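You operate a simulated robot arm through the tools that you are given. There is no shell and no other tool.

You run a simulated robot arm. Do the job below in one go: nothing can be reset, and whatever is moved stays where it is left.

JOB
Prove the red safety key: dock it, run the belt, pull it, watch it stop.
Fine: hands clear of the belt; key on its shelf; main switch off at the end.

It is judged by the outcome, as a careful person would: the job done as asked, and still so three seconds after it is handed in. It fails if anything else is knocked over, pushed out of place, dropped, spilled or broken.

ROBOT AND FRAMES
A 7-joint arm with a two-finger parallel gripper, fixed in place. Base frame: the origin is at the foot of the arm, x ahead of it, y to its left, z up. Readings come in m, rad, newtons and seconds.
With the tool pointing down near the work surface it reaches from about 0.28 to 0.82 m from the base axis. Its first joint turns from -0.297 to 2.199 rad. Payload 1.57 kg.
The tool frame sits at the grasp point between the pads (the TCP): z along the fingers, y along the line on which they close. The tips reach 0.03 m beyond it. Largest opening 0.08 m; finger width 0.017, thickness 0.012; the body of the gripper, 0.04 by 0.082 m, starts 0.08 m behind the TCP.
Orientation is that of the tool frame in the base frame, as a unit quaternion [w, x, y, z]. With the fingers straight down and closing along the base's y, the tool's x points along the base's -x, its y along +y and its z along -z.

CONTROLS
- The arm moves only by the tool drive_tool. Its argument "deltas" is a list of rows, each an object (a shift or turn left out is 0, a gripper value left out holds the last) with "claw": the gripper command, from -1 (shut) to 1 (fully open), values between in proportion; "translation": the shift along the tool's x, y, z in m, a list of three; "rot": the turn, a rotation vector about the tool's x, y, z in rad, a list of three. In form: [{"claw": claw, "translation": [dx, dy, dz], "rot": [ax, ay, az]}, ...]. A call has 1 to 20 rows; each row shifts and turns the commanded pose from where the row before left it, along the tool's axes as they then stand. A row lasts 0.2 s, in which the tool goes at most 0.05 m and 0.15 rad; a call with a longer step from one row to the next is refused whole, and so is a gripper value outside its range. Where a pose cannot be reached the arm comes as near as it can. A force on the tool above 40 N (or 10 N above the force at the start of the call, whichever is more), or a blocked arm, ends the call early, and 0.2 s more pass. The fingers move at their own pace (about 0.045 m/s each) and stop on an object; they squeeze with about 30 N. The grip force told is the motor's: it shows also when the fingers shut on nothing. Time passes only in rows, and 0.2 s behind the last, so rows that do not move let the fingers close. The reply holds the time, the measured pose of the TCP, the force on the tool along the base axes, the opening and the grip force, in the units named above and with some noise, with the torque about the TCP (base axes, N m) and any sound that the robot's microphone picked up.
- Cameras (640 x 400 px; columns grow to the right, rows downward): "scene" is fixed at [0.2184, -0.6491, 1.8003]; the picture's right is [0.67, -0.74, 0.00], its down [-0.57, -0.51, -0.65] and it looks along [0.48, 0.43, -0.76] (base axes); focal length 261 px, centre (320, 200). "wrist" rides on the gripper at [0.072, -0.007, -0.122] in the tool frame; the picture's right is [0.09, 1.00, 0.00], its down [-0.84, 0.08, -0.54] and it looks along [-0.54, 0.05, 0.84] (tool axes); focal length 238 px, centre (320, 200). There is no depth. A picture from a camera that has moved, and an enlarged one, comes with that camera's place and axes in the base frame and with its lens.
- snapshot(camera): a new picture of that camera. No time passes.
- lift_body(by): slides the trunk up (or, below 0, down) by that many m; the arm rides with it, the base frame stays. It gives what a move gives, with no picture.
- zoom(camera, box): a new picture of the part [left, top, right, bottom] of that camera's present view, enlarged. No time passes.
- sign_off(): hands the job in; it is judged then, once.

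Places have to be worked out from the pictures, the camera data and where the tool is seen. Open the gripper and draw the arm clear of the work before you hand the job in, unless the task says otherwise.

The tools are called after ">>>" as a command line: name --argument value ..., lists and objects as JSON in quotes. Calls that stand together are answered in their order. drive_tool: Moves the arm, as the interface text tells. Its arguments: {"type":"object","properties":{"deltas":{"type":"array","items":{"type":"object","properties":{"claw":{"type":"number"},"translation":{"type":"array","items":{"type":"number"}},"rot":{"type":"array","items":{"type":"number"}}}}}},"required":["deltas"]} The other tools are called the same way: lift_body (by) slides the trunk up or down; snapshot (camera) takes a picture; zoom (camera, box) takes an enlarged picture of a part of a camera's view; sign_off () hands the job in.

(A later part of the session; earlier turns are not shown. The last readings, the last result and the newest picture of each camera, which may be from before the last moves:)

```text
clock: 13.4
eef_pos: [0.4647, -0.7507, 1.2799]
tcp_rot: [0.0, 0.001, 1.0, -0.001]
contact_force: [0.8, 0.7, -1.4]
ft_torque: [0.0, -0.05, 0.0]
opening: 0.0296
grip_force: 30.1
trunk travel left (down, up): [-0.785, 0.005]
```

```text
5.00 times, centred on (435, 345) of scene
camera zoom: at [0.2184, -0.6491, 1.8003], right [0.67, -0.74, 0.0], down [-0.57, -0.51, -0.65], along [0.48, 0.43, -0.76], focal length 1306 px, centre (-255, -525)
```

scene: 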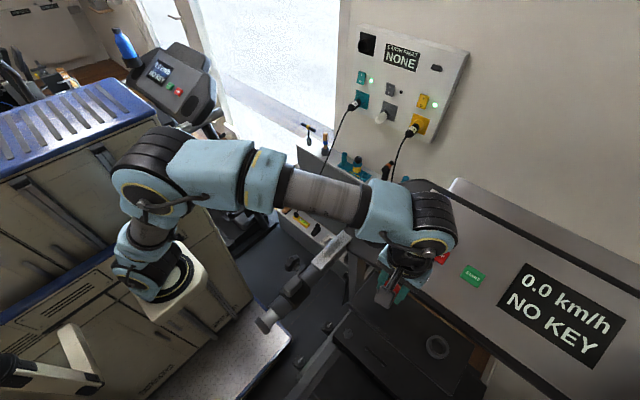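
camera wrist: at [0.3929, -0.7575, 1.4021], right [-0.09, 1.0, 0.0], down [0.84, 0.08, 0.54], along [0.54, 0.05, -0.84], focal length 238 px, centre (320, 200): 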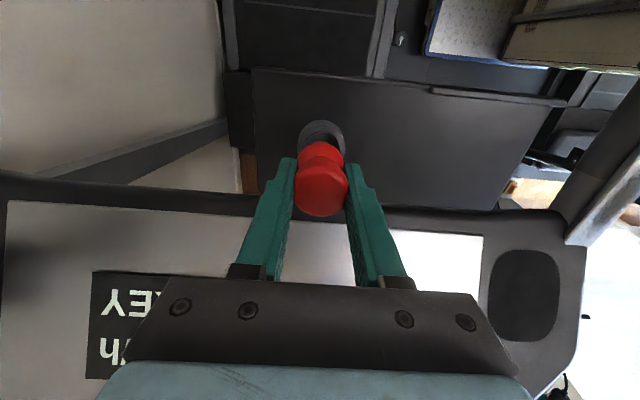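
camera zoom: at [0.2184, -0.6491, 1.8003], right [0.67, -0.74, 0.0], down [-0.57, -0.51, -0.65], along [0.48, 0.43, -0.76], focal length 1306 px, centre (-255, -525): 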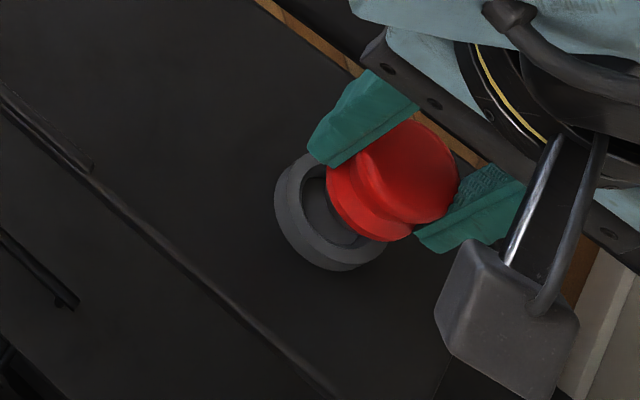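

The held key lines up with the ring within 0.5 mm sideways and about 1.6 mm too far forward. I'll correct that and lower most of the way, watching forces.

>>> drive_tool --deltas '[{"translation": [0.0016, 0.0005, 0.004], "claw": -1}, {"translation": [0, 0, 0.008], "claw": -1}, {"translation": [0, 0, 0.008], "claw": -1}, {"translation": [0, 0, 0.005], "claw": -1}, {"claw": -1}]'

>>> zoom --camera "wrist" --box '[270, 110, 370, 190]'

>>> zoom --camera "scene" --box '[395, 305, 475, 385]'

```text
clock: 14.6
eef_pos: [0.4646, -0.7507, 1.2531]
tcp_rot: [0.001, 0.0, 1.0, 0.0]
contact_force: [7.1, 1.5, -2.3]
ft_torque: [0.14, -0.35, -0.01]
opening: 0.0298
grip_force: 30.2
trunk travel left (down, up): [-0.785, 0.005]
```

```text
5.00 times, centred on (320, 150) of wrist
camera zoom: at [0.3926, -0.7575, 1.3754], right [-0.09, 1.0, 0.0], down [0.84, 0.08, 0.54], along [0.54, 0.05, -0.84], focal length 1192 px, centre (320, 450)
```

zoom: 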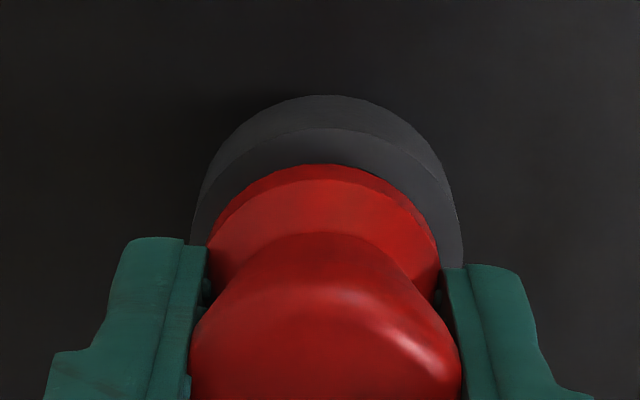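

```text
5.00 times, centred on (435, 345) of scene
camera zoom: at [0.2184, -0.6491, 1.8003], right [0.67, -0.74, 0.0], down [-0.57, -0.51, -0.65], along [0.48, 0.43, -0.76], focal length 1306 px, centre (-255, -525)
```

zoom: 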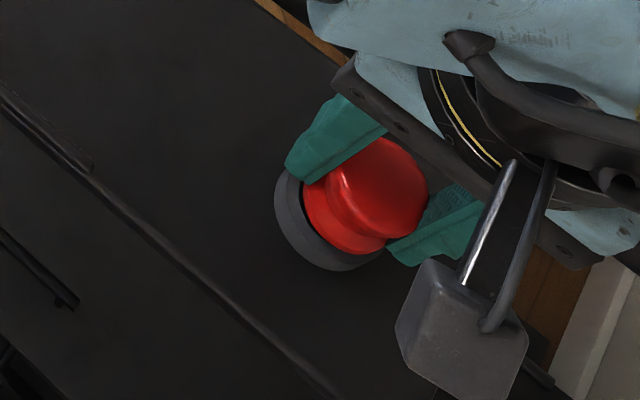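

The plug is inside the cup and the wall pushes about 7 N toward +x, so the ring centre lies slightly forward. I'll ease +x and continue down gently.

>>> drive_tool --deltas '[{"translation": [-0.001, 0.0003, 0], "claw": -1}, {"translation": [0, 0, 0.002], "claw": -1}, {"claw": -1}]'

>>> snapshot --camera "scene"

```text
clock: 15.4
eef_pos: [0.4637, -0.7516, 1.2532]
tcp_rot: [0.001, -0.001, 1.0, 0.0]
contact_force: [4.6, -0.3, 0.1]
ft_torque: [0.06, -0.18, 0.04]
opening: 0.0297
grip_force: 29.8
trunk travel left (down, up): [-0.785, 0.005]
```

```text
taken
```

scene: 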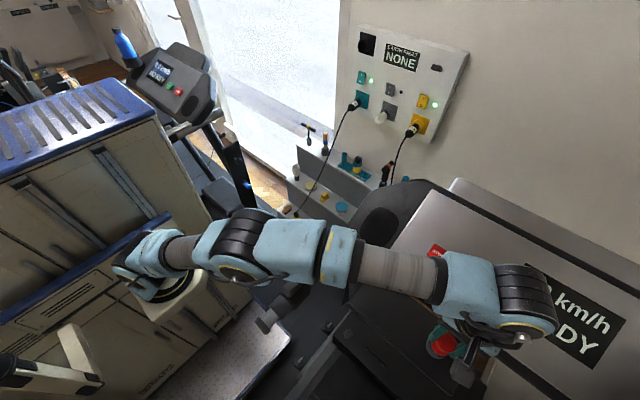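

The display now ends in "…DY" (READY), so the dock has registered the key. I'll ease the remaining side force and press down a few more millimetres to seat it before releasing.

>>> drive_tool --deltas '[{"translation": [-0.001, 0, 0.001], "claw": -1}, {"translation": [0, 0, 0.002], "claw": -1}, {"translation": [0, 0, 0.002], "claw": -1}, {"claw": -1}]'

>>> zoom --camera "wrist" --box '[270, 110, 370, 190]'

>>> zoom --camera "scene" --box '[395, 305, 475, 385]'

```text
clock: 16.4
eef_pos: [0.4635, -0.7511, 1.2494]
tcp_rot: [0.001, 0.0, 1.0, -0.001]
contact_force: [-0.2, 0.4, -0.2]
ft_torque: [0.01, 0.0, 0.03]
opening: 0.0295
grip_force: 29.6
trunk travel left (down, up): [-0.785, 0.005]
```

```text
5.00 times, centred on (320, 150) of wrist
camera zoom: at [0.3927, -0.7574, 1.3708], right [-0.09, 1.0, 0.0], down [0.84, 0.08, 0.54], along [0.54, 0.05, -0.84], focal length 1192 px, centre (320, 450)
```

zoom: 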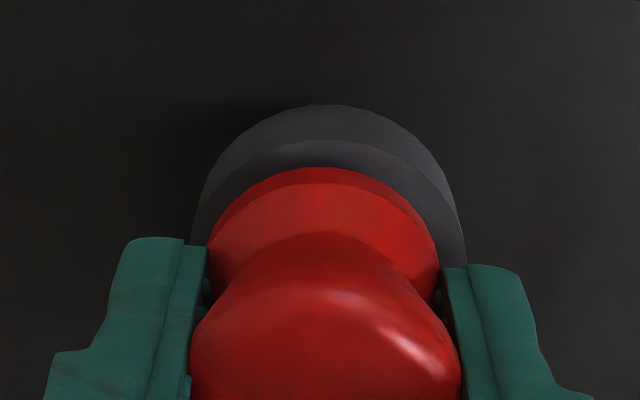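

```text
5.00 times, centred on (435, 345) of scene
camera zoom: at [0.2184, -0.6491, 1.8003], right [0.67, -0.74, 0.0], down [-0.57, -0.51, -0.65], along [0.48, 0.43, -0.76], focal length 1306 px, centre (-255, -525)
```

zoom: 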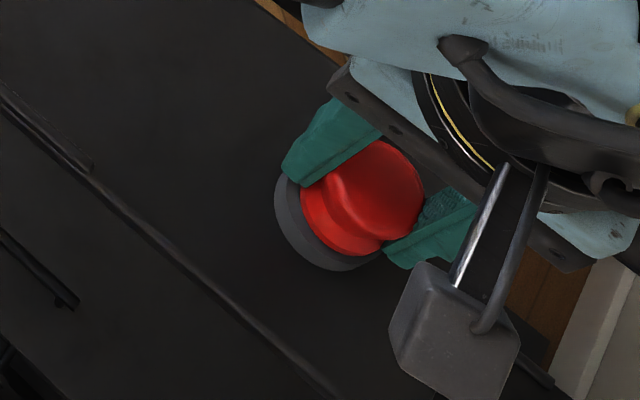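

The side forces vanished and the key moved down to TCP z=1.249. I'll go 3 mm further to find the floor of the cup.

>>> drive_tool --deltas '[{"translation": [0, 0, 0.0015], "claw": -1}, {"translation": [0, 0, 0.0015], "claw": -1}, {"claw": -1}]'

```text
clock: 17.2
eef_pos: [0.4653, -0.7503, 1.2468]
tcp_rot: [0.001, 0.001, 1.0, -0.002]
contact_force: [0.6, -0.7, 10.1]
ft_torque: [0.16, 0.02, 0.04]
opening: 0.0297
grip_force: 30.3
trunk travel left (down, up): [-0.785, 0.005]
```

A 10 N upward reaction shows the key is seated on the cup floor. I'll open the fingers and rise clear, then read the display.

>>> drive_tool --deltas '[{"translation": [0, 0, -0.0005], "claw": -0.5}, {"claw": 0.2}, {"claw": 1}, {"claw": 1}, {"claw": 1}, {"translation": [0, 0, -0.02], "claw": 1}, {"translation": [0, 0, -0.02], "claw": 1}]'

>>> drive_tool --deltas '[{"translation": [0, 0.03, -0.01], "claw": 1}, {"translation": [0, 0.04, -0.02], "claw": 1}, {"translation": [0, 0.04, -0.02], "claw": 1}]'

>>> snapshot --camera "scene"

>>> snapshot --camera "wrist"

```text
clock: 18.8
eef_pos: [0.4628, -0.7511, 1.2862]
tcp_rot: [0.002, 0.0, 1.0, -0.001]
contact_force: [0.1, 0.0, 0.4]
ft_torque: [0.03, -0.02, 0.03]
opening: 0.08
grip_force: 0.2
trunk travel left (down, up): [-0.785, 0.005]
```

```text
clock: 19.6
eef_pos: [0.466, -0.6404, 1.3342]
tcp_rot: [0.0, 0.001, 1.0, 0.0]
contact_force: [-1.2, -0.6, -1.2]
ft_torque: [0.04, 0.04, 0.02]
opening: 0.08
grip_force: 0.0
trunk travel left (down, up): [-0.785, 0.005]
```

```text
taken
```

scene: 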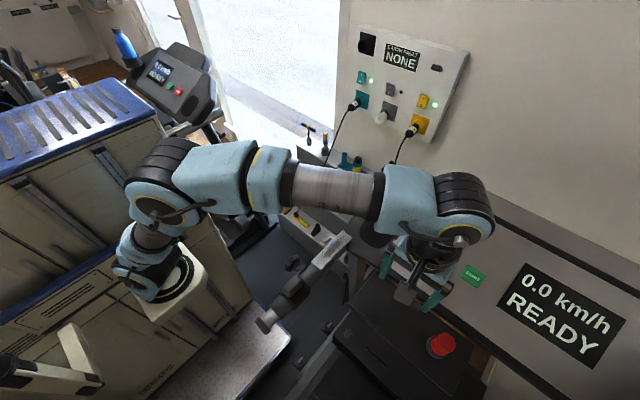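

```text
taken
camera wrist: at [0.3942, -0.6468, 1.4567], right [-0.09, 1.0, 0.0], down [0.84, 0.08, 0.54], along [0.54, 0.05, -0.84], focal length 238 px, centre (320, 200)
```

wrist: 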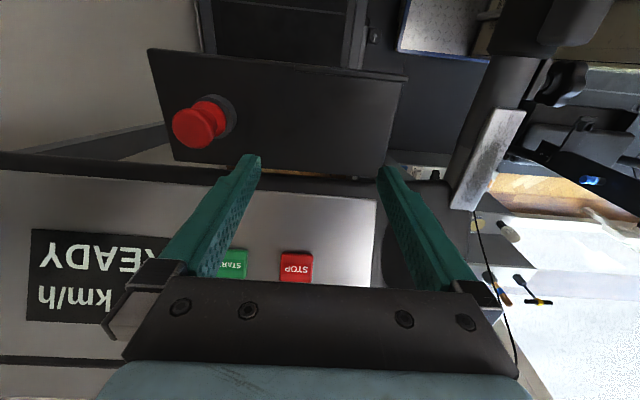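

The display says READY with the key docked, and the hand is clear. START is beyond vertical reach, so I'll close the fingers and tilt the tool outward (toward +x, -y) by about 0.55 rad here, in free space.

>>> drive_tool --deltas '[{"translation": [0, 0, -0.01], "claw": -1}, {"rot": [0.0839, -0.0711, 0], "claw": -1}, {"rot": [0.0839, -0.0711, 0], "claw": -1}, {"rot": [0.0839, -0.0711, 0], "claw": -1}, {"rot": [0.0839, -0.0711, 0], "claw": -1}, {"rot": [0.0839, -0.0711, 0], "claw": -1}, {"claw": -1}]'

>>> snapshot --camera "wrist"

>>> snapshot --camera "scene"

```text
clock: 21.2
eef_pos: [0.4653, -0.6404, 1.3462]
tcp_rot: [0.176, 0.0, 0.962, -0.209]
contact_force: [-0.2, -0.7, 0.2]
ft_torque: [0.02, 0.01, -0.01]
opening: 0.0
grip_force: 21.3
trunk travel left (down, up): [-0.785, 0.005]
```

```text
taken
camera wrist: at [0.3558, -0.6026, 1.428], right [-0.01, 0.9, -0.43], down [0.61, 0.35, 0.71], along [0.79, -0.25, -0.55], focal length 238 px, centre (320, 200)
```

wrist: 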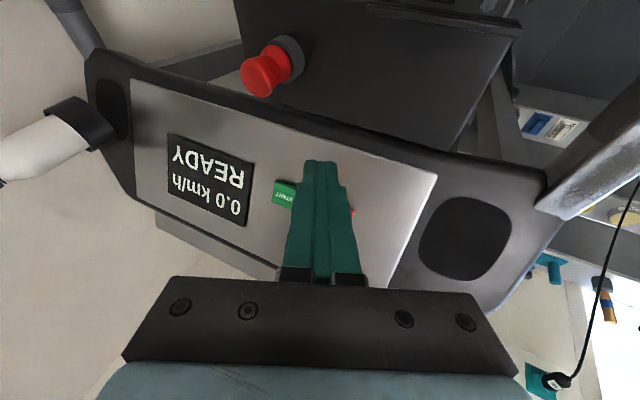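

```text
taken
```

scene: 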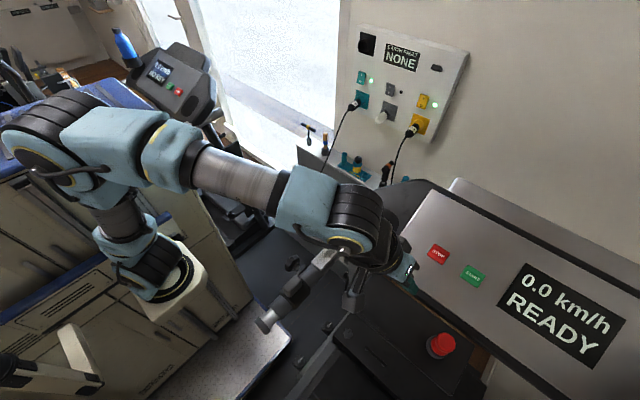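

The tilt went as planned (tool z ≈ [0.34, -0.40, -0.85]). I'll move to a pre-press pose with the closed tips about 3 cm off START along the panel normal.

>>> drive_tool --deltas '[{"translation": [-0.0208, -0.0102, 0.022], "claw": -1}, {"translation": [-0.0208, -0.0102, 0.022], "claw": -1}, {"translation": [-0.0208, -0.0102, 0.022], "claw": -1}, {"translation": [-0.0208, -0.0102, 0.022], "claw": -1}, {"translation": [-0.0208, -0.0102, 0.022], "claw": -1}, {"claw": -1}]'

>>> snapshot --camera "wrist"

>>> snapshot --camera "scene"

```text
clock: 22.6
eef_pos: [0.5973, -0.7229, 1.3073]
tcp_rot: [0.176, 0.001, 0.962, -0.208]
contact_force: [0.9, 0.4, -0.4]
ft_torque: [0.01, 0.01, 0.01]
opening: 0.0
grip_force: 21.3
trunk travel left (down, up): [-0.785, 0.005]
```

```text
taken
camera wrist: at [0.488, -0.6852, 1.3902], right [-0.01, 0.9, -0.43], down [0.61, 0.35, 0.71], along [0.79, -0.25, -0.55], focal length 238 px, centre (320, 200)
```

wrist: 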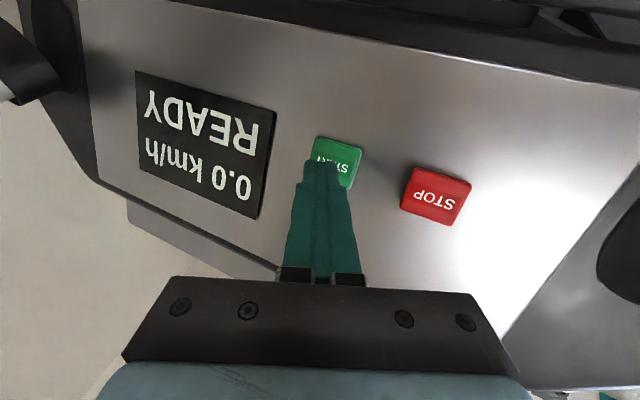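

```text
taken
```

scene: 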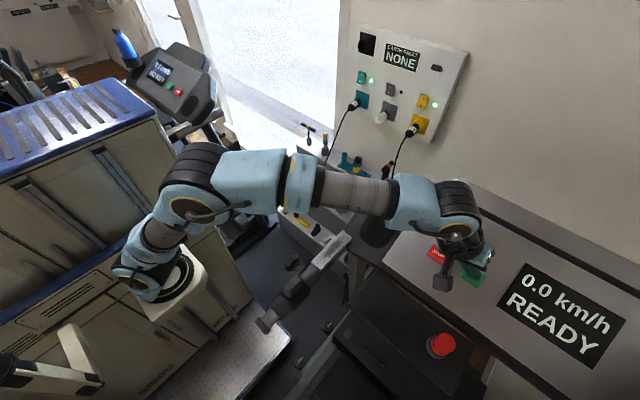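

The tips project right beside START's centre, as predicted. I'll shift slightly so the contact corner lands near the button's middle, then press along the panel normal in small steps.

>>> drive_tool --deltas '[{"translation": [0.0043, -0.005, 0.003], "claw": -1}, {"translation": [-0.0019, 0.0034, 0.0081], "claw": -1}, {"translation": [-0.0019, 0.0034, 0.0081], "claw": -1}, {"translation": [-0.00064, 0.00114, 0.0027], "claw": -1}]'

>>> zoom --camera "wrist" --box '[240, 90, 420, 230]'

```text
clock: 23.6
eef_pos: [0.6034, -0.7288, 1.2887]
tcp_rot: [0.176, 0.0, 0.962, -0.208]
contact_force: [-0.7, 0.2, -0.5]
ft_torque: [0.01, 0.0, 0.0]
opening: 0.0
grip_force: 21.4
trunk travel left (down, up): [-0.785, 0.005]
```

```text
2.86 times, centred on (330, 160) of wrist
camera zoom: at [0.4946, -0.6917, 1.3712], right [-0.01, 0.9, -0.43], down [0.61, 0.35, 0.71], along [0.79, -0.25, -0.55], focal length 681 px, centre (291, 314)
```

zoom: 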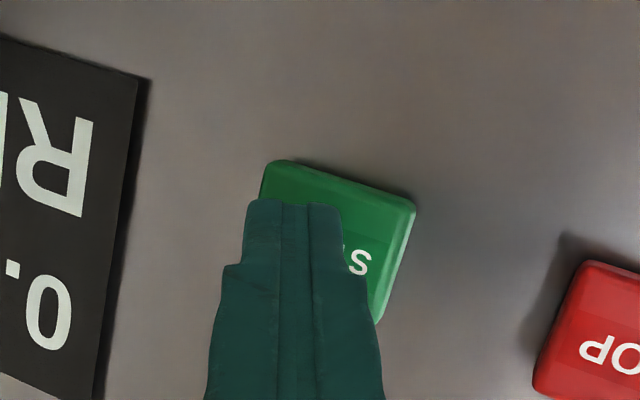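

No contact yet; the tips are over START. I continue pressing in 3 mm steps.

>>> drive_tool --deltas '[{"translation": [-0.00064, 0.00114, 0.0027], "claw": -1}, {"translation": [-0.00064, 0.00114, 0.0027], "claw": -1}, {"translation": [-0.00064, 0.00114, 0.0027], "claw": -1}]'

>>> snapshot --camera "scene"

```text
clock: 24.4
eef_pos: [0.6057, -0.7312, 1.2837]
tcp_rot: [0.177, 0.0, 0.962, -0.209]
contact_force: [-3.5, 1.0, 6.4]
ft_torque: [0.02, -0.01, 0.03]
opening: 0.0002
grip_force: 21.1
trunk travel left (down, up): [-0.785, 0.005]
heard: click
```

```text
taken
```

scene: 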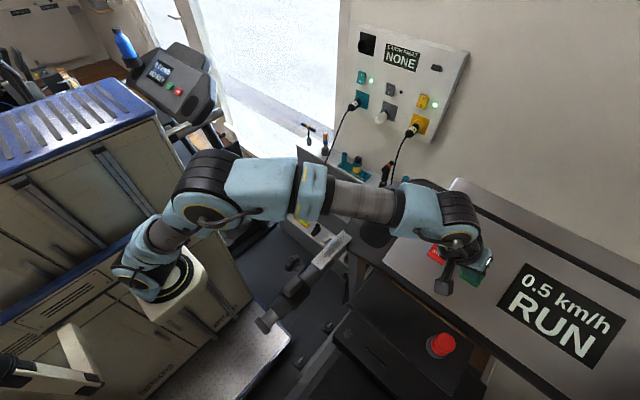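

A click was heard and the display shows RUN at 0.5 km/h. I'll back off the button, return to the open spot, straighten the tool and open the fingers.

>>> drive_tool --deltas '[{"translation": [0.0021, -0.0038, -0.009], "claw": -1}, {"translation": [0.0021, -0.0038, -0.009], "claw": -1}, {"translation": [0.0021, -0.0038, -0.009], "claw": -1}, {"translation": [0.0208, 0.0112, -0.022], "claw": -1}, {"translation": [0.0208, 0.0112, -0.022], "claw": -1}, {"translation": [0.0208, 0.0112, -0.022], "claw": -1}, {"translation": [0.0208, 0.0112, -0.022], "claw": -1}, {"translation": [0.0208, 0.0112, -0.022], "claw": -1}]'

>>> drive_tool --deltas '[{"rot": [-0.0839, 0.0711, 0], "claw": 1}, {"rot": [-0.0839, 0.0711, 0], "claw": 1}, {"rot": [-0.0839, 0.0711, 0], "claw": 1}, {"rot": [-0.0839, 0.0711, 0], "claw": 1}, {"rot": [-0.0839, 0.0711, 0], "claw": 1}, {"claw": 1}]'

>>> snapshot --camera "scene"

>>> snapshot --camera "wrist"

```text
clock: 26.2
eef_pos: [0.4618, -0.6449, 1.3414]
tcp_rot: [0.176, 0.001, 0.962, -0.209]
contact_force: [-0.1, -0.7, -0.4]
ft_torque: [0.01, -0.01, -0.01]
opening: 0.0
grip_force: 21.6
trunk travel left (down, up): [-0.785, 0.005]
```

```text
clock: 27.6
eef_pos: [0.4615, -0.6442, 1.3426]
tcp_rot: [0.0, -0.001, 1.0, -0.001]
contact_force: [-0.6, 0.6, -0.8]
ft_torque: [0.01, 0.01, -0.04]
opening: 0.0801
grip_force: 0.1
trunk travel left (down, up): [-0.785, 0.005]
```

```text
taken
```

scene: 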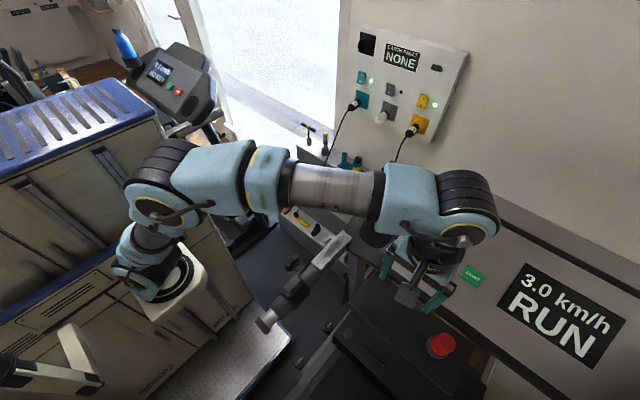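

```text
taken
camera wrist: at [0.39, -0.6493, 1.4646], right [-0.09, 1.0, 0.0], down [0.84, 0.08, 0.54], along [0.54, 0.05, -0.84], focal length 238 px, centre (320, 200)
```

wrist: 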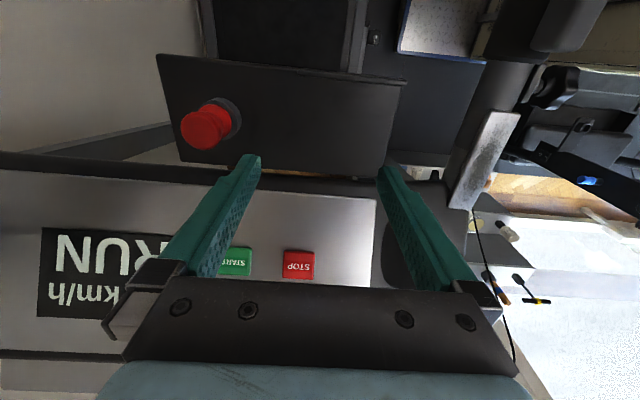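

The belt is running at 3.0 km/h (RUN). I'll move over the docked key with open fingers, keeping the tips above the cap.

>>> drive_tool --deltas '[{"translation": [-0.0005, -0.0355, 0.017], "claw": 1}, {"translation": [-0.001, -0.0355, 0.018], "claw": 1}, {"translation": [-0.001, -0.0355, 0.018], "claw": 1}, {"claw": 1}]'

>>> snapshot --camera "wrist"

>>> zoom --camera "wrist" --box '[230, 110, 410, 220]'

```text
clock: 28.6
eef_pos: [0.4652, -0.7481, 1.2893]
tcp_rot: [0.001, 0.0, 1.0, -0.001]
contact_force: [0.2, 0.1, 0.6]
ft_torque: [0.03, 0.03, -0.02]
opening: 0.0798
grip_force: 0.0
trunk travel left (down, up): [-0.785, 0.005]
```

```text
taken
camera wrist: at [0.3932, -0.7544, 1.4117], right [-0.09, 1.0, 0.0], down [0.84, 0.08, 0.54], along [0.54, 0.05, -0.84], focal length 238 px, centre (320, 200)
```

wrist: 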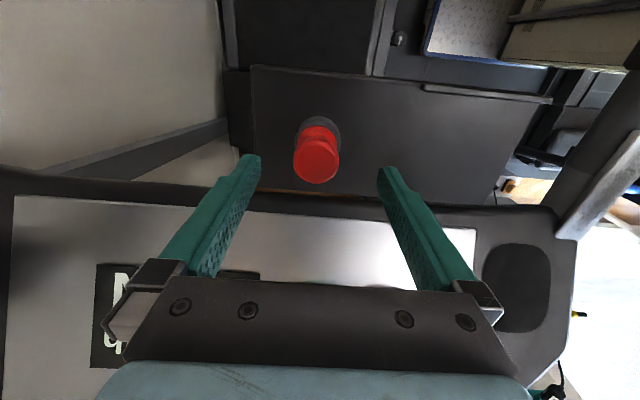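

```text
3.56 times, centred on (320, 165) of wrist
camera zoom: at [0.3932, -0.7544, 1.4117], right [-0.09, 1.0, 0.0], down [0.84, 0.08, 0.54], along [0.54, 0.05, -0.84], focal length 848 px, centre (320, 324)
```

zoom: 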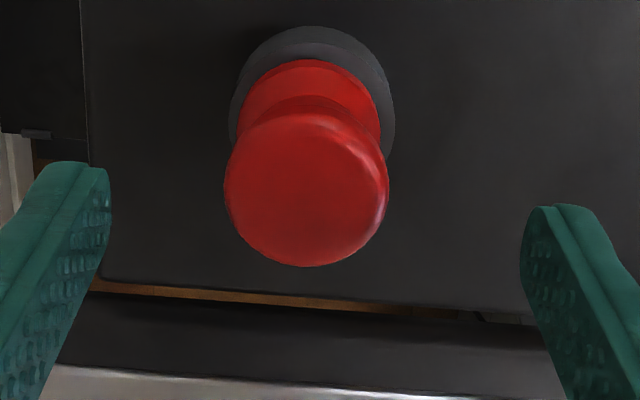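

The docked key is 3 mm toward -y from the tool axis and aligned fore-aft. I'll centre, descend to the grasp height and close on it.

>>> drive_tool --deltas '[{"translation": [0, -0.0033, 0.012], "claw": 1}, {"translation": [0, 0, 0.015], "claw": 1}, {"translation": [0, 0, 0.014], "claw": 1}, {"claw": 1}]'

>>> zoom --camera "wrist" --box '[230, 130, 410, 240]'

```text
clock: 29.6
eef_pos: [0.4634, -0.7521, 1.2491]
tcp_rot: [0.001, 0.001, 1.0, 0.0]
contact_force: [0.6, 0.2, 0.2]
ft_torque: [0.01, 0.0, 0.0]
opening: 0.0802
grip_force: 0.0
trunk travel left (down, up): [-0.785, 0.005]
```

```text
3.56 times, centred on (320, 185) of wrist
camera zoom: at [0.3926, -0.7577, 1.3709], right [-0.09, 1.0, 0.0], down [0.84, 0.08, 0.54], along [0.54, 0.05, -0.84], focal length 848 px, centre (320, 253)
```

zoom: 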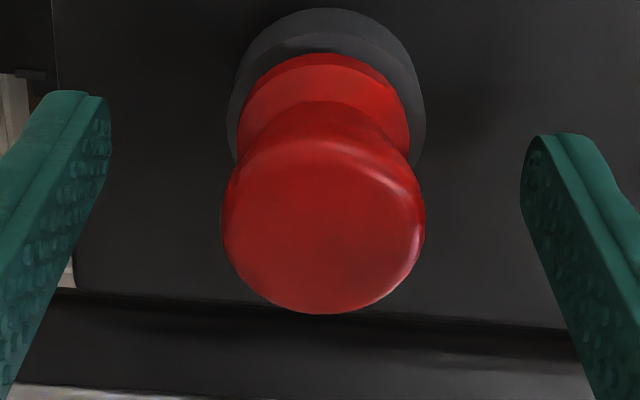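

The fingers straddle the docked key with no contact. I'll close, confirm the grip, then pull straight up.

>>> drive_tool --deltas '[{"translation": [0, 0, 0.002], "claw": -1}, {"claw": -1}, {"claw": -1}, {"claw": -1}, {"claw": -1}]'

>>> snapshot --camera "scene"

```text
clock: 30.8
eef_pos: [0.4656, -0.7506, 1.2486]
tcp_rot: [0.001, 0.0, 1.0, -0.001]
contact_force: [0.2, 0.9, -0.4]
ft_torque: [0.05, 0.0, 0.03]
opening: 0.0293
grip_force: 29.4
trunk travel left (down, up): [-0.785, 0.005]
```

```text
taken
```

scene: 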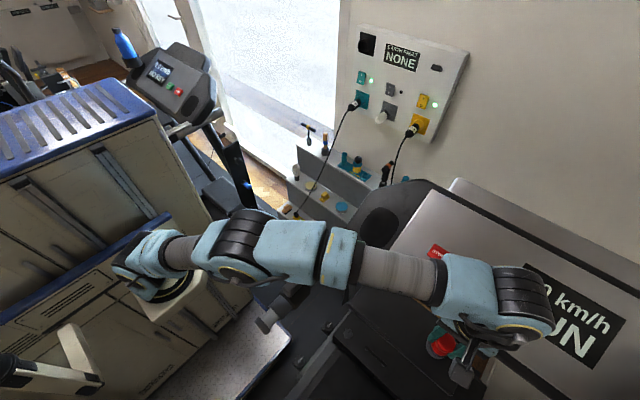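

Grip is good and the belt is still in RUN. Now I pull the key straight up about 3.5 cm and look at the display.

>>> drive_tool --deltas '[{"translation": [0, 0, -0.01], "claw": -1}, {"translation": [0, 0, -0.012], "claw": -1}, {"translation": [0, 0, -0.012], "claw": -1}, {"claw": -1}]'

>>> snapshot --camera "scene"

>>> snapshot --camera "wrist"

```text
clock: 31.8
eef_pos: [0.4643, -0.7525, 1.2795]
tcp_rot: [0.001, 0.0, 1.0, -0.001]
contact_force: [-0.4, -0.4, 0.3]
ft_torque: [-0.01, 0.02, 0.0]
opening: 0.0297
grip_force: 30.0
trunk travel left (down, up): [-0.785, 0.005]
```

```text
taken
```

scene: 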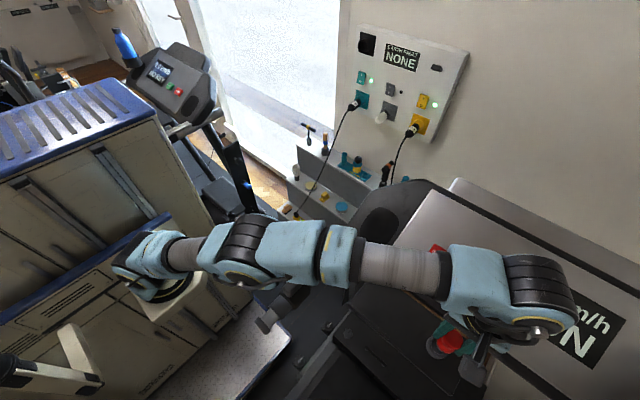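

```text
taken
camera wrist: at [0.3917, -0.7582, 1.4025], right [-0.09, 1.0, 0.0], down [0.84, 0.08, 0.54], along [0.54, 0.05, -0.84], focal length 238 px, centre (320, 200)
```

wrist: 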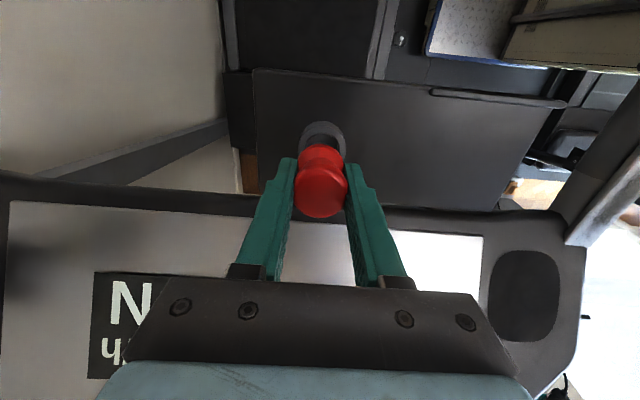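

The visible part of the display still seems to say "…N", so it may not have stopped yet. I'll move the key away toward its shelf spot, which unblocks the display, and look again.

>>> drive_tool --deltas '[{"translation": [0, 0.035, -0.002], "claw": -1}, {"translation": [-0.0005, 0.035, -0.002], "claw": -1}, {"translation": [-0.0005, 0.035, 0], "claw": -1}, {"translation": [-0.0005, 0.026, 0], "claw": -1}, {"claw": -1}]'

>>> snapshot --camera "scene"

>>> snapshot --camera "wrist"

```text
clock: 33.0
eef_pos: [0.4644, -0.6206, 1.2828]
tcp_rot: [0.001, 0.0, 1.0, -0.001]
contact_force: [0.3, -0.2, 0.1]
ft_torque: [0.0, 0.0, -0.01]
opening: 0.0295
grip_force: 29.7
trunk travel left (down, up): [-0.785, 0.005]
```

```text
taken
```

scene: 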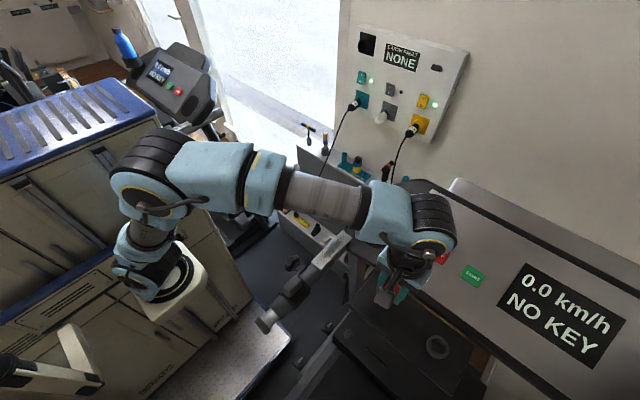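

```text
taken
camera wrist: at [0.3941, -0.6268, 1.4053], right [-0.09, 1.0, 0.0], down [0.84, 0.08, 0.54], along [0.54, 0.05, -0.84], focal length 238 px, centre (320, 200)
```

wrist: 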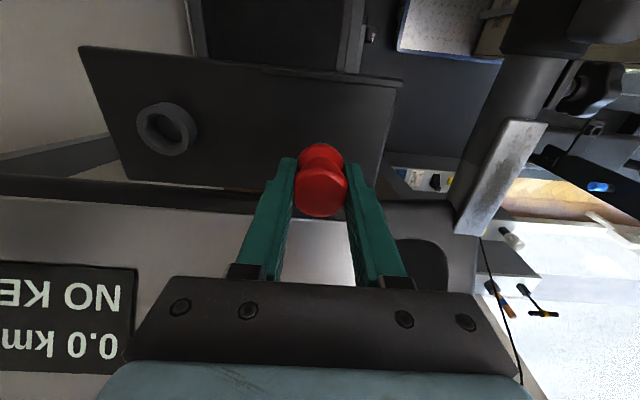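

The belt stopped: 0.0 km/h, NO KEY, after the key was pulled. Now I'll lower the key onto its original shelf spot, stopping just short first and then feeling for contact.

>>> drive_tool --deltas '[{"translation": [-0.001, 0, 0.012], "claw": -1}, {"translation": [0, 0, 0.012], "claw": -1}, {"translation": [0, 0, 0.006], "claw": -1}, {"claw": -1}]'

>>> drive_tool --deltas '[{"translation": [0, 0, 0.0015], "claw": -1}, {"translation": [0, 0, 0.0015], "claw": -1}, {"claw": -1}]'

>>> zoom --camera "wrist" --box '[230, 110, 410, 220]'

```text
clock: 34.0
eef_pos: [0.4638, -0.621, 1.2534]
tcp_rot: [0.001, 0.0, 1.0, 0.0]
contact_force: [0.1, 0.4, -1.0]
ft_torque: [0.02, 0.02, 0.02]
opening: 0.0293
grip_force: 30.3
trunk travel left (down, up): [-0.785, 0.005]
```

```text
clock: 34.8
eef_pos: [0.4656, -0.6216, 1.2507]
tcp_rot: [0.001, 0.0, 1.0, -0.001]
contact_force: [-0.4, -0.7, 0.9]
ft_torque: [0.02, -0.03, -0.03]
opening: 0.0295
grip_force: 29.9
trunk travel left (down, up): [-0.785, 0.005]
```

```text
3.56 times, centred on (320, 165) of wrist
camera zoom: at [0.3944, -0.6276, 1.3729], right [-0.09, 1.0, 0.0], down [0.84, 0.08, 0.54], along [0.54, 0.05, -0.84], focal length 848 px, centre (320, 324)
```

zoom: 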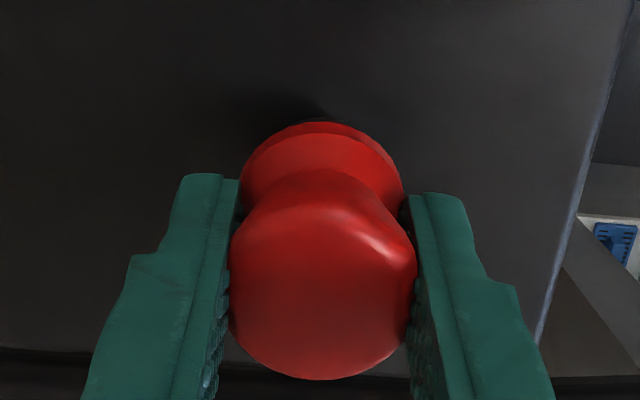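

No contact yet at z=1.2507. I'll continue in 1 mm steps until the shelf pushes back.

>>> drive_tool --deltas '[{"translation": [0, 0, 0.001], "claw": -1}, {"translation": [0, 0, 0.001], "claw": -1}, {"translation": [0, 0, 0.001], "claw": -1}, {"claw": -1}]'

```text
clock: 35.8
eef_pos: [0.4662, -0.6213, 1.2487]
tcp_rot: [0.001, 0.0, 1.0, -0.002]
contact_force: [0.3, -4.2, 13.2]
ft_torque: [-0.26, 0.01, 0.0]
opening: 0.0294
grip_force: 29.9
trunk travel left (down, up): [-0.785, 0.005]
```

A 13 N reaction shows the key stands on the shelf. I'll ease off slightly, open gently and rise straight up.

>>> drive_tool --deltas '[{"translation": [0, 0, -0.0008], "claw": -1}, {"claw": -0.2}, {"claw": 0.3}, {"claw": 1}, {"claw": 1}, {"claw": 1}, {"translation": [0, 0, -0.02], "claw": 1}, {"translation": [0, 0, -0.03], "claw": 1}, {"translation": [0, 0, -0.04], "claw": 1}]'

>>> snapshot --camera "wrist"

>>> snapshot --camera "scene"

```text
clock: 37.8
eef_pos: [0.4644, -0.62, 1.341]
tcp_rot: [0.001, 0.0, 1.0, 0.0]
contact_force: [0.9, 0.1, 0.5]
ft_torque: [-0.03, 0.04, 0.02]
opening: 0.0798
grip_force: 0.0
trunk travel left (down, up): [-0.785, 0.005]
```

```text
taken
camera wrist: at [0.3928, -0.6268, 1.463], right [-0.09, 1.0, 0.0], down [0.84, 0.08, 0.54], along [0.54, 0.05, -0.84], focal length 238 px, centre (320, 200)
```

wrist: 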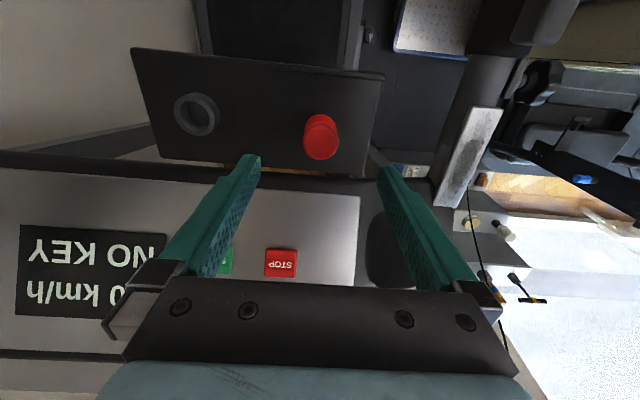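

```text
taken
```

scene: 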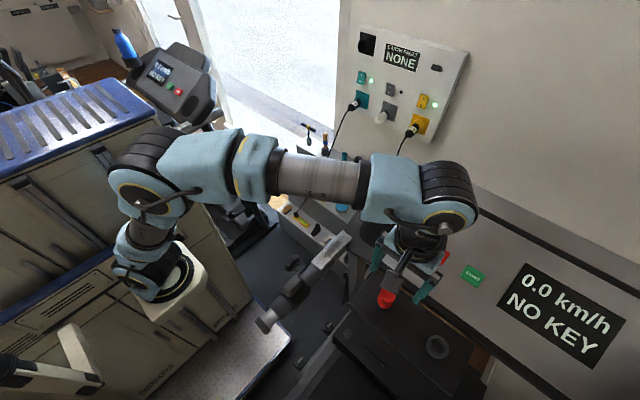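

The key stands upright on its shelf and the display reads NO KEY. Next I retreat up and toward +y to get a view of the treadmill's side slab with the main rocker.

>>> drive_tool --deltas '[{"translation": [0, 0.03, -0.03], "claw": 1}, {"translation": [0, 0.045, -0.01], "claw": 1}, {"translation": [0, 0.045, 0], "claw": 1}, {"translation": [0, 0.045, 0], "claw": 1}, {"translation": [0, 0.045, 0], "claw": 1}, {"translation": [0, 0.045, 0], "claw": 1}, {"translation": [0, 0.045, 0], "claw": 1}, {"translation": [0, 0.045, 0], "claw": 1}, {"claw": -1}, {"claw": -1}, {"claw": -1}, {"claw": -1}]'

>>> snapshot --camera "wrist"

>>> snapshot --camera "scene"

```text
clock: 40.4
eef_pos: [0.4666, -0.274, 1.3767]
tcp_rot: [0.001, 0.0, 1.0, 0.0]
contact_force: [0.2, -0.5, -0.1]
ft_torque: [-0.01, 0.01, -0.02]
opening: 0.0001
grip_force: 4.6
trunk travel left (down, up): [-0.785, 0.005]
```

```text
taken
camera wrist: at [0.3953, -0.2801, 1.499], right [-0.09, 1.0, 0.0], down [0.84, 0.08, 0.54], along [0.54, 0.05, -0.84], focal length 238 px, centre (320, 200)
```

wrist: 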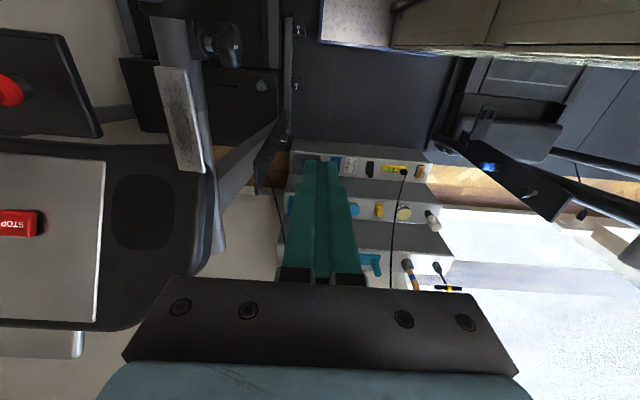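

```text
taken
```

scene: 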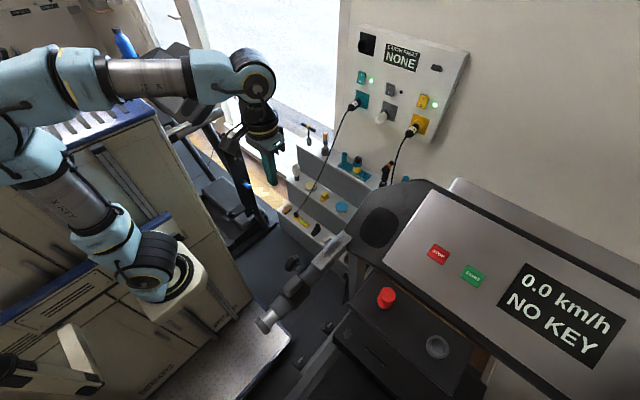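

The slab is at about pixel (265,155) and nearly edge-on from here. I'll zoom in to triangulate it.

>>> zoom --camera "wrist" --box '[230, 100, 310, 210]'

>>> zoom --camera "scene" --box '[320, 230, 370, 310]'

```text
3.64 times, centred on (270, 155) of wrist
camera zoom: at [0.3953, -0.2801, 1.499], right [-0.09, 1.0, 0.0], down [0.84, 0.08, 0.54], along [0.54, 0.05, -0.84], focal length 867 px, centre (502, 364)
```

zoom: 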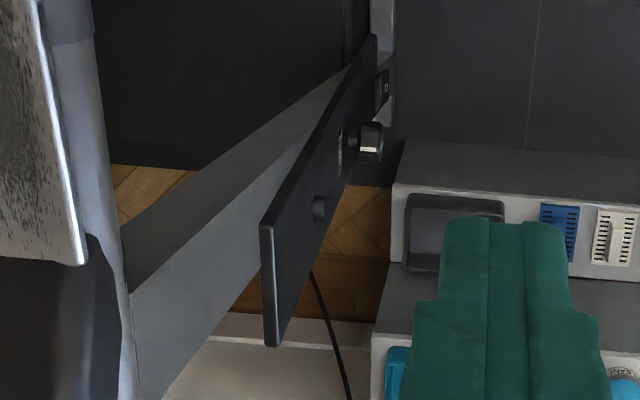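

```text
5.00 times, centred on (345, 270) of scene
camera zoom: at [0.2184, -0.6491, 1.8003], right [0.67, -0.74, 0.0], down [-0.57, -0.51, -0.65], along [0.48, 0.43, -0.76], focal length 1306 px, centre (195, -150)
```

zoom: 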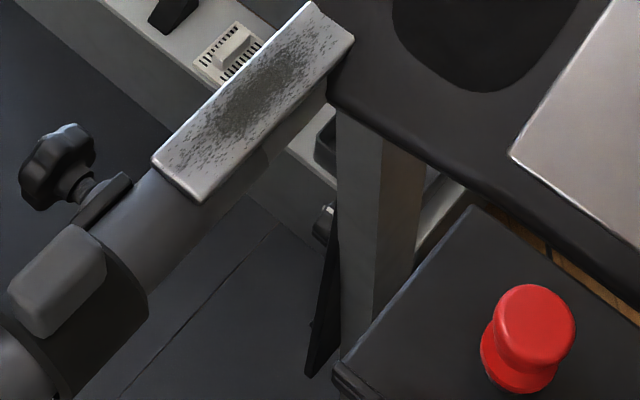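

Triangulating puts the side slab vertical at y≈-0.415, x≈0.65–0.75. The peg is at z≈0.81, TRIM at z≈0.62 and the rocker at about (0.70, -0.40, 0.43), with "O" on its lower half. I'll move away from the handrail to about (0.60, -0.14) before lowering the trunk.

>>> drive_tool --deltas '[{"translation": [-0.0267, 0.0268, -0.0046], "claw": -1}, {"translation": [-0.0267, 0.0268, -0.0046], "claw": -1}, {"translation": [-0.0267, 0.0268, -0.0046], "claw": -1}, {"translation": [-0.0267, 0.0268, -0.0046], "claw": -1}, {"translation": [-0.0267, 0.0268, -0.0046], "claw": -1}]'

>>> snapshot --camera "scene"

>>> snapshot --camera "wrist"

```text
clock: 41.6
eef_pos: [0.5979, -0.1413, 1.3983]
tcp_rot: [0.001, 0.0, 1.0, -0.001]
contact_force: [-0.6, -0.8, 0.4]
ft_torque: [0.01, -0.01, 0.04]
opening: 0.0001
grip_force: 21.1
trunk travel left (down, up): [-0.785, 0.005]
```

```text
taken
```

scene: 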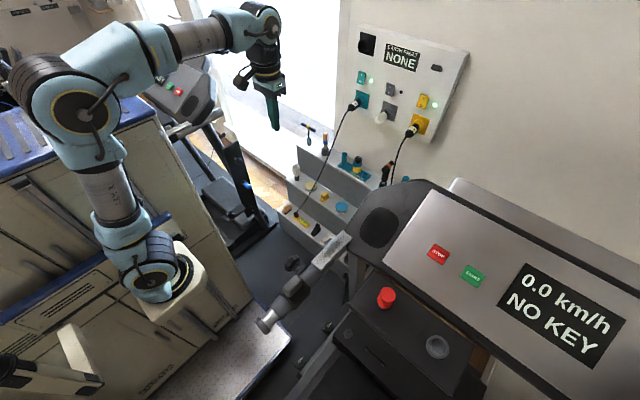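

```text
taken
camera wrist: at [0.5269, -0.1466, 1.5215], right [-0.09, 1.0, 0.0], down [0.84, 0.08, 0.54], along [0.54, 0.05, -0.84], focal length 238 px, centre (320, 200)
```

wrist: 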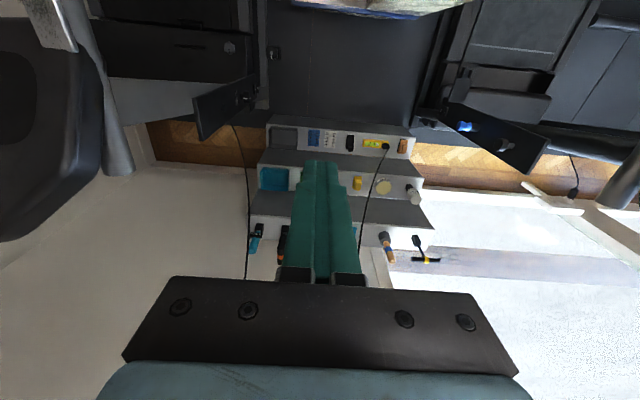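

The space below is open floor between the treadmills. I'll lower the trunk in stages, checking the readings and pictures as I go.

>>> lift_body --by -0.3

>>> snapshot --camera "scene"

>>> snapshot --camera "wrist"

```text
clock: 44.6
eef_pos: [0.598, -0.1397, 1.0996]
tcp_rot: [0.001, 0.0, 1.0, -0.001]
contact_force: [0.0, 0.1, 0.6]
ft_torque: [0.03, 0.0, 0.01]
opening: 0.0
grip_force: 21.3
trunk travel left (down, up): [-0.485, 0.305]
```

```text
taken
```

scene: 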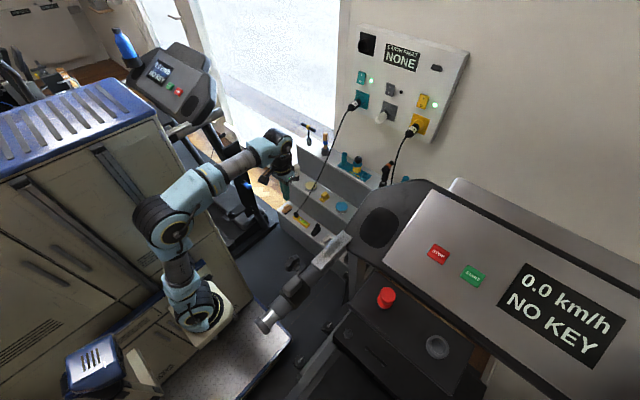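

```text
taken
camera wrist: at [0.5273, -0.1466, 1.2213], right [-0.09, 1.0, 0.0], down [0.84, 0.08, 0.54], along [0.54, 0.05, -0.84], focal length 238 px, centre (320, 200)
```

wrist: 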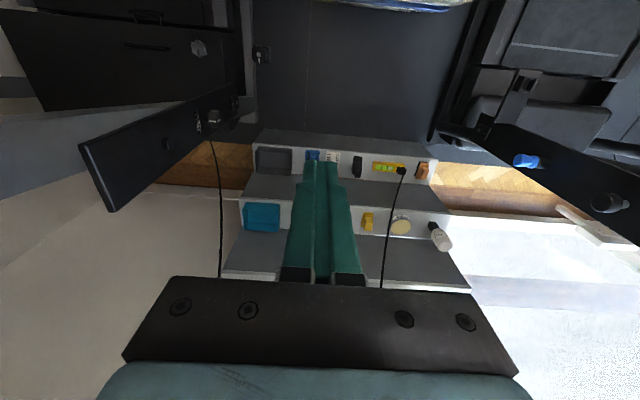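

Lowering went smoothly. I'll zoom in on the slab and its rocker from here.

>>> zoom --camera "wrist" --box '[160, 80, 280, 170]'

>>> zoom --camera "wrist" --box '[60, 0, 280, 230]'

```text
4.44 times, centred on (220, 125) of wrist
camera zoom: at [0.5273, -0.1466, 1.2213], right [-0.09, 1.0, 0.0], down [0.84, 0.08, 0.54], along [0.54, 0.05, -0.84], focal length 1059 px, centre (764, 533)
```

zoom: 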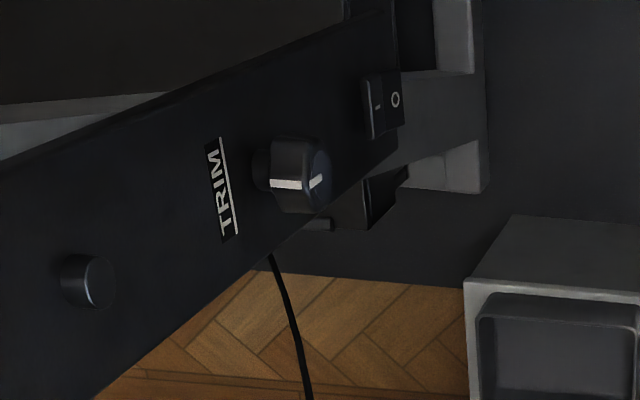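

```text
1.74 times, centred on (170, 115) of wrist
camera zoom: at [0.5273, -0.1466, 1.2213], right [-0.09, 1.0, 0.0], down [0.84, 0.08, 0.54], along [0.54, 0.05, -0.84], focal length 414 px, centre (581, 348)
```

zoom: 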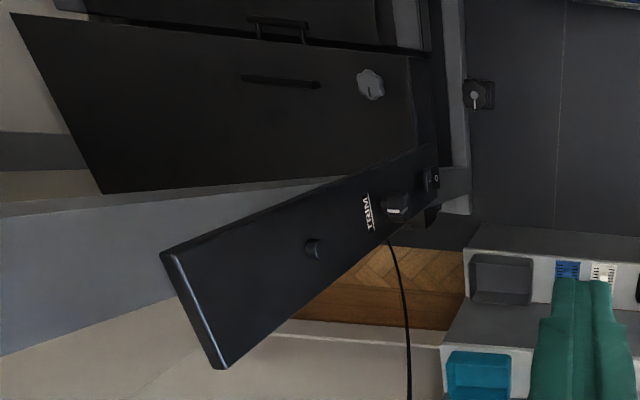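

The rocker is at about (0.704, -0.401, 0.422), with I up and O down. I'll now pitch the tool so the fingers point toward -y, nearly horizontal, here in free space.

>>> drive_tool --deltas '[{"rot": [0.14, 0, 0], "claw": -1}, {"rot": [0.14, 0, 0], "claw": -1}, {"rot": [0.14, 0, 0], "claw": -1}, {"rot": [0.14, 0, 0], "claw": -1}, {"rot": [0.14, 0, 0], "claw": -1}, {"rot": [0.14, 0, 0], "claw": -1}, {"rot": [0.14, 0, 0], "claw": -1}, {"rot": [0.14, 0, 0], "claw": -1}, {"rot": [0.14, 0, 0], "claw": -1}, {"claw": -1}]'

>>> snapshot --camera "scene"

>>> snapshot --camera "wrist"

```text
clock: 46.8
eef_pos: [0.599, -0.1396, 1.0991]
tcp_rot: [0.0, 0.001, 0.807, -0.591]
contact_force: [0.5, -0.1, -0.1]
ft_torque: [-0.01, 0.0, 0.01]
opening: 0.0
grip_force: 21.4
trunk travel left (down, up): [-0.485, 0.305]
```

```text
taken
```

scene: 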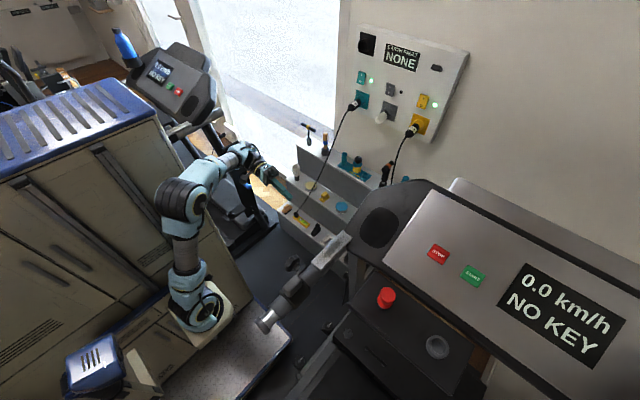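

```text
taken
camera wrist: at [0.5279, -0.0259, 1.142], right [-0.09, 0.3, -0.95], down [0.84, 0.54, 0.09], along [0.54, -0.79, -0.3], focal length 238 px, centre (320, 200)
```

wrist: 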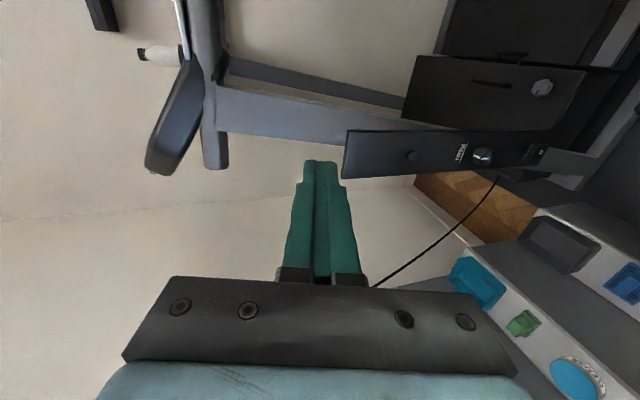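

The slab face is now in clear view and the posture is good. I'll lower the trunk another 0.4 m.

>>> lift_body --by -0.4

>>> snapshot --camera "scene"

>>> snapshot --camera "wrist"

```text
clock: 50.6
eef_pos: [0.5987, -0.1402, 0.6987]
tcp_rot: [0.001, 0.001, 0.807, -0.59]
contact_force: [-0.1, 0.1, -0.2]
ft_torque: [0.0, -0.01, -0.02]
opening: 0.0001
grip_force: 21.1
trunk travel left (down, up): [-0.085, 0.705]
```

```text
taken
```

scene: 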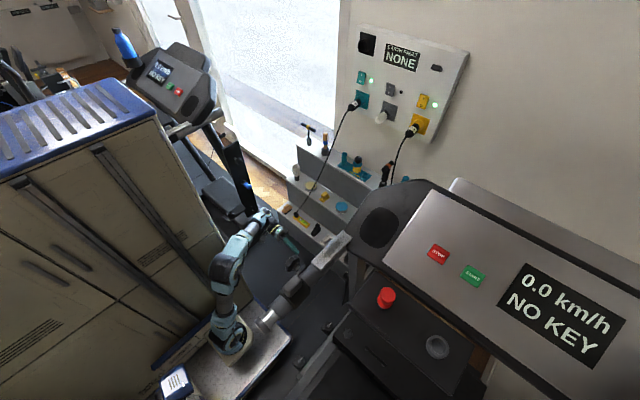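

```text
taken
camera wrist: at [0.5279, -0.026, 0.7423], right [-0.09, 0.3, -0.95], down [0.84, 0.54, 0.09], along [0.54, -0.79, -0.3], focal length 238 px, centre (320, 200)
```

wrist: 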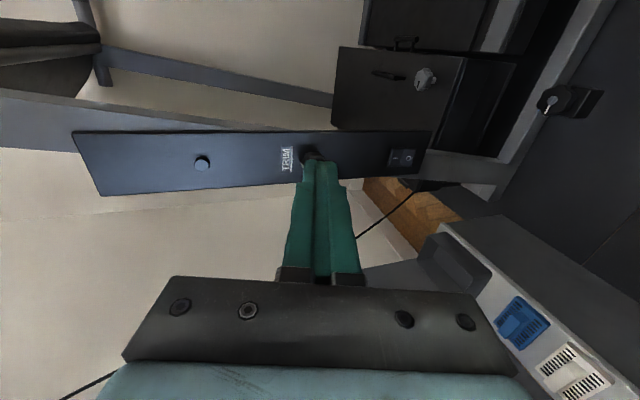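

Now the rocker is visible face-on at about (402,158). I'll zoom in to read its state and position.

>>> zoom --camera "wrist" --box '[365, 130, 445, 190]'

>>> zoom --camera "wrist" --box '[270, 100, 470, 230]'

```text
6.67 times, centred on (405, 160) of wrist
camera zoom: at [0.5279, -0.026, 0.7423], right [-0.09, 0.3, -0.95], down [0.84, 0.54, 0.09], along [0.54, -0.79, -0.3], focal length 1589 px, centre (-247, 467)
```

zoom: 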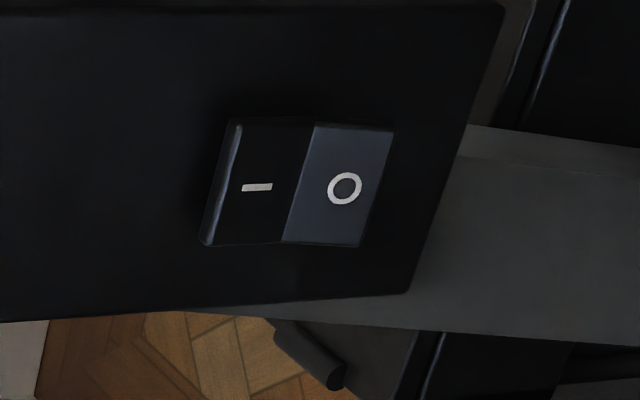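

```text
3.08 times, centred on (370, 165) of wrist
camera zoom: at [0.5279, -0.026, 0.7423], right [-0.09, 0.3, -0.95], down [0.84, 0.54, 0.09], along [0.54, -0.79, -0.3], focal length 733 px, centre (166, 308)
```

zoom: 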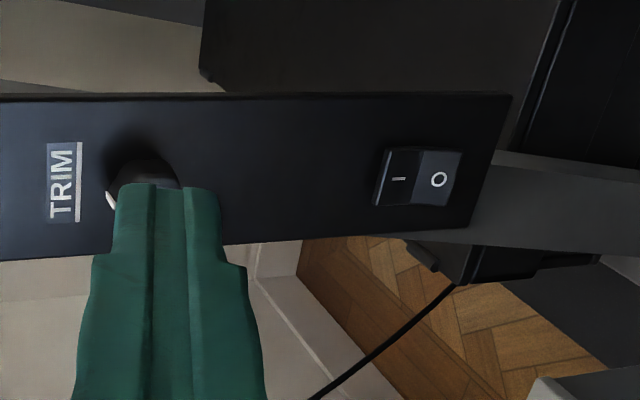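

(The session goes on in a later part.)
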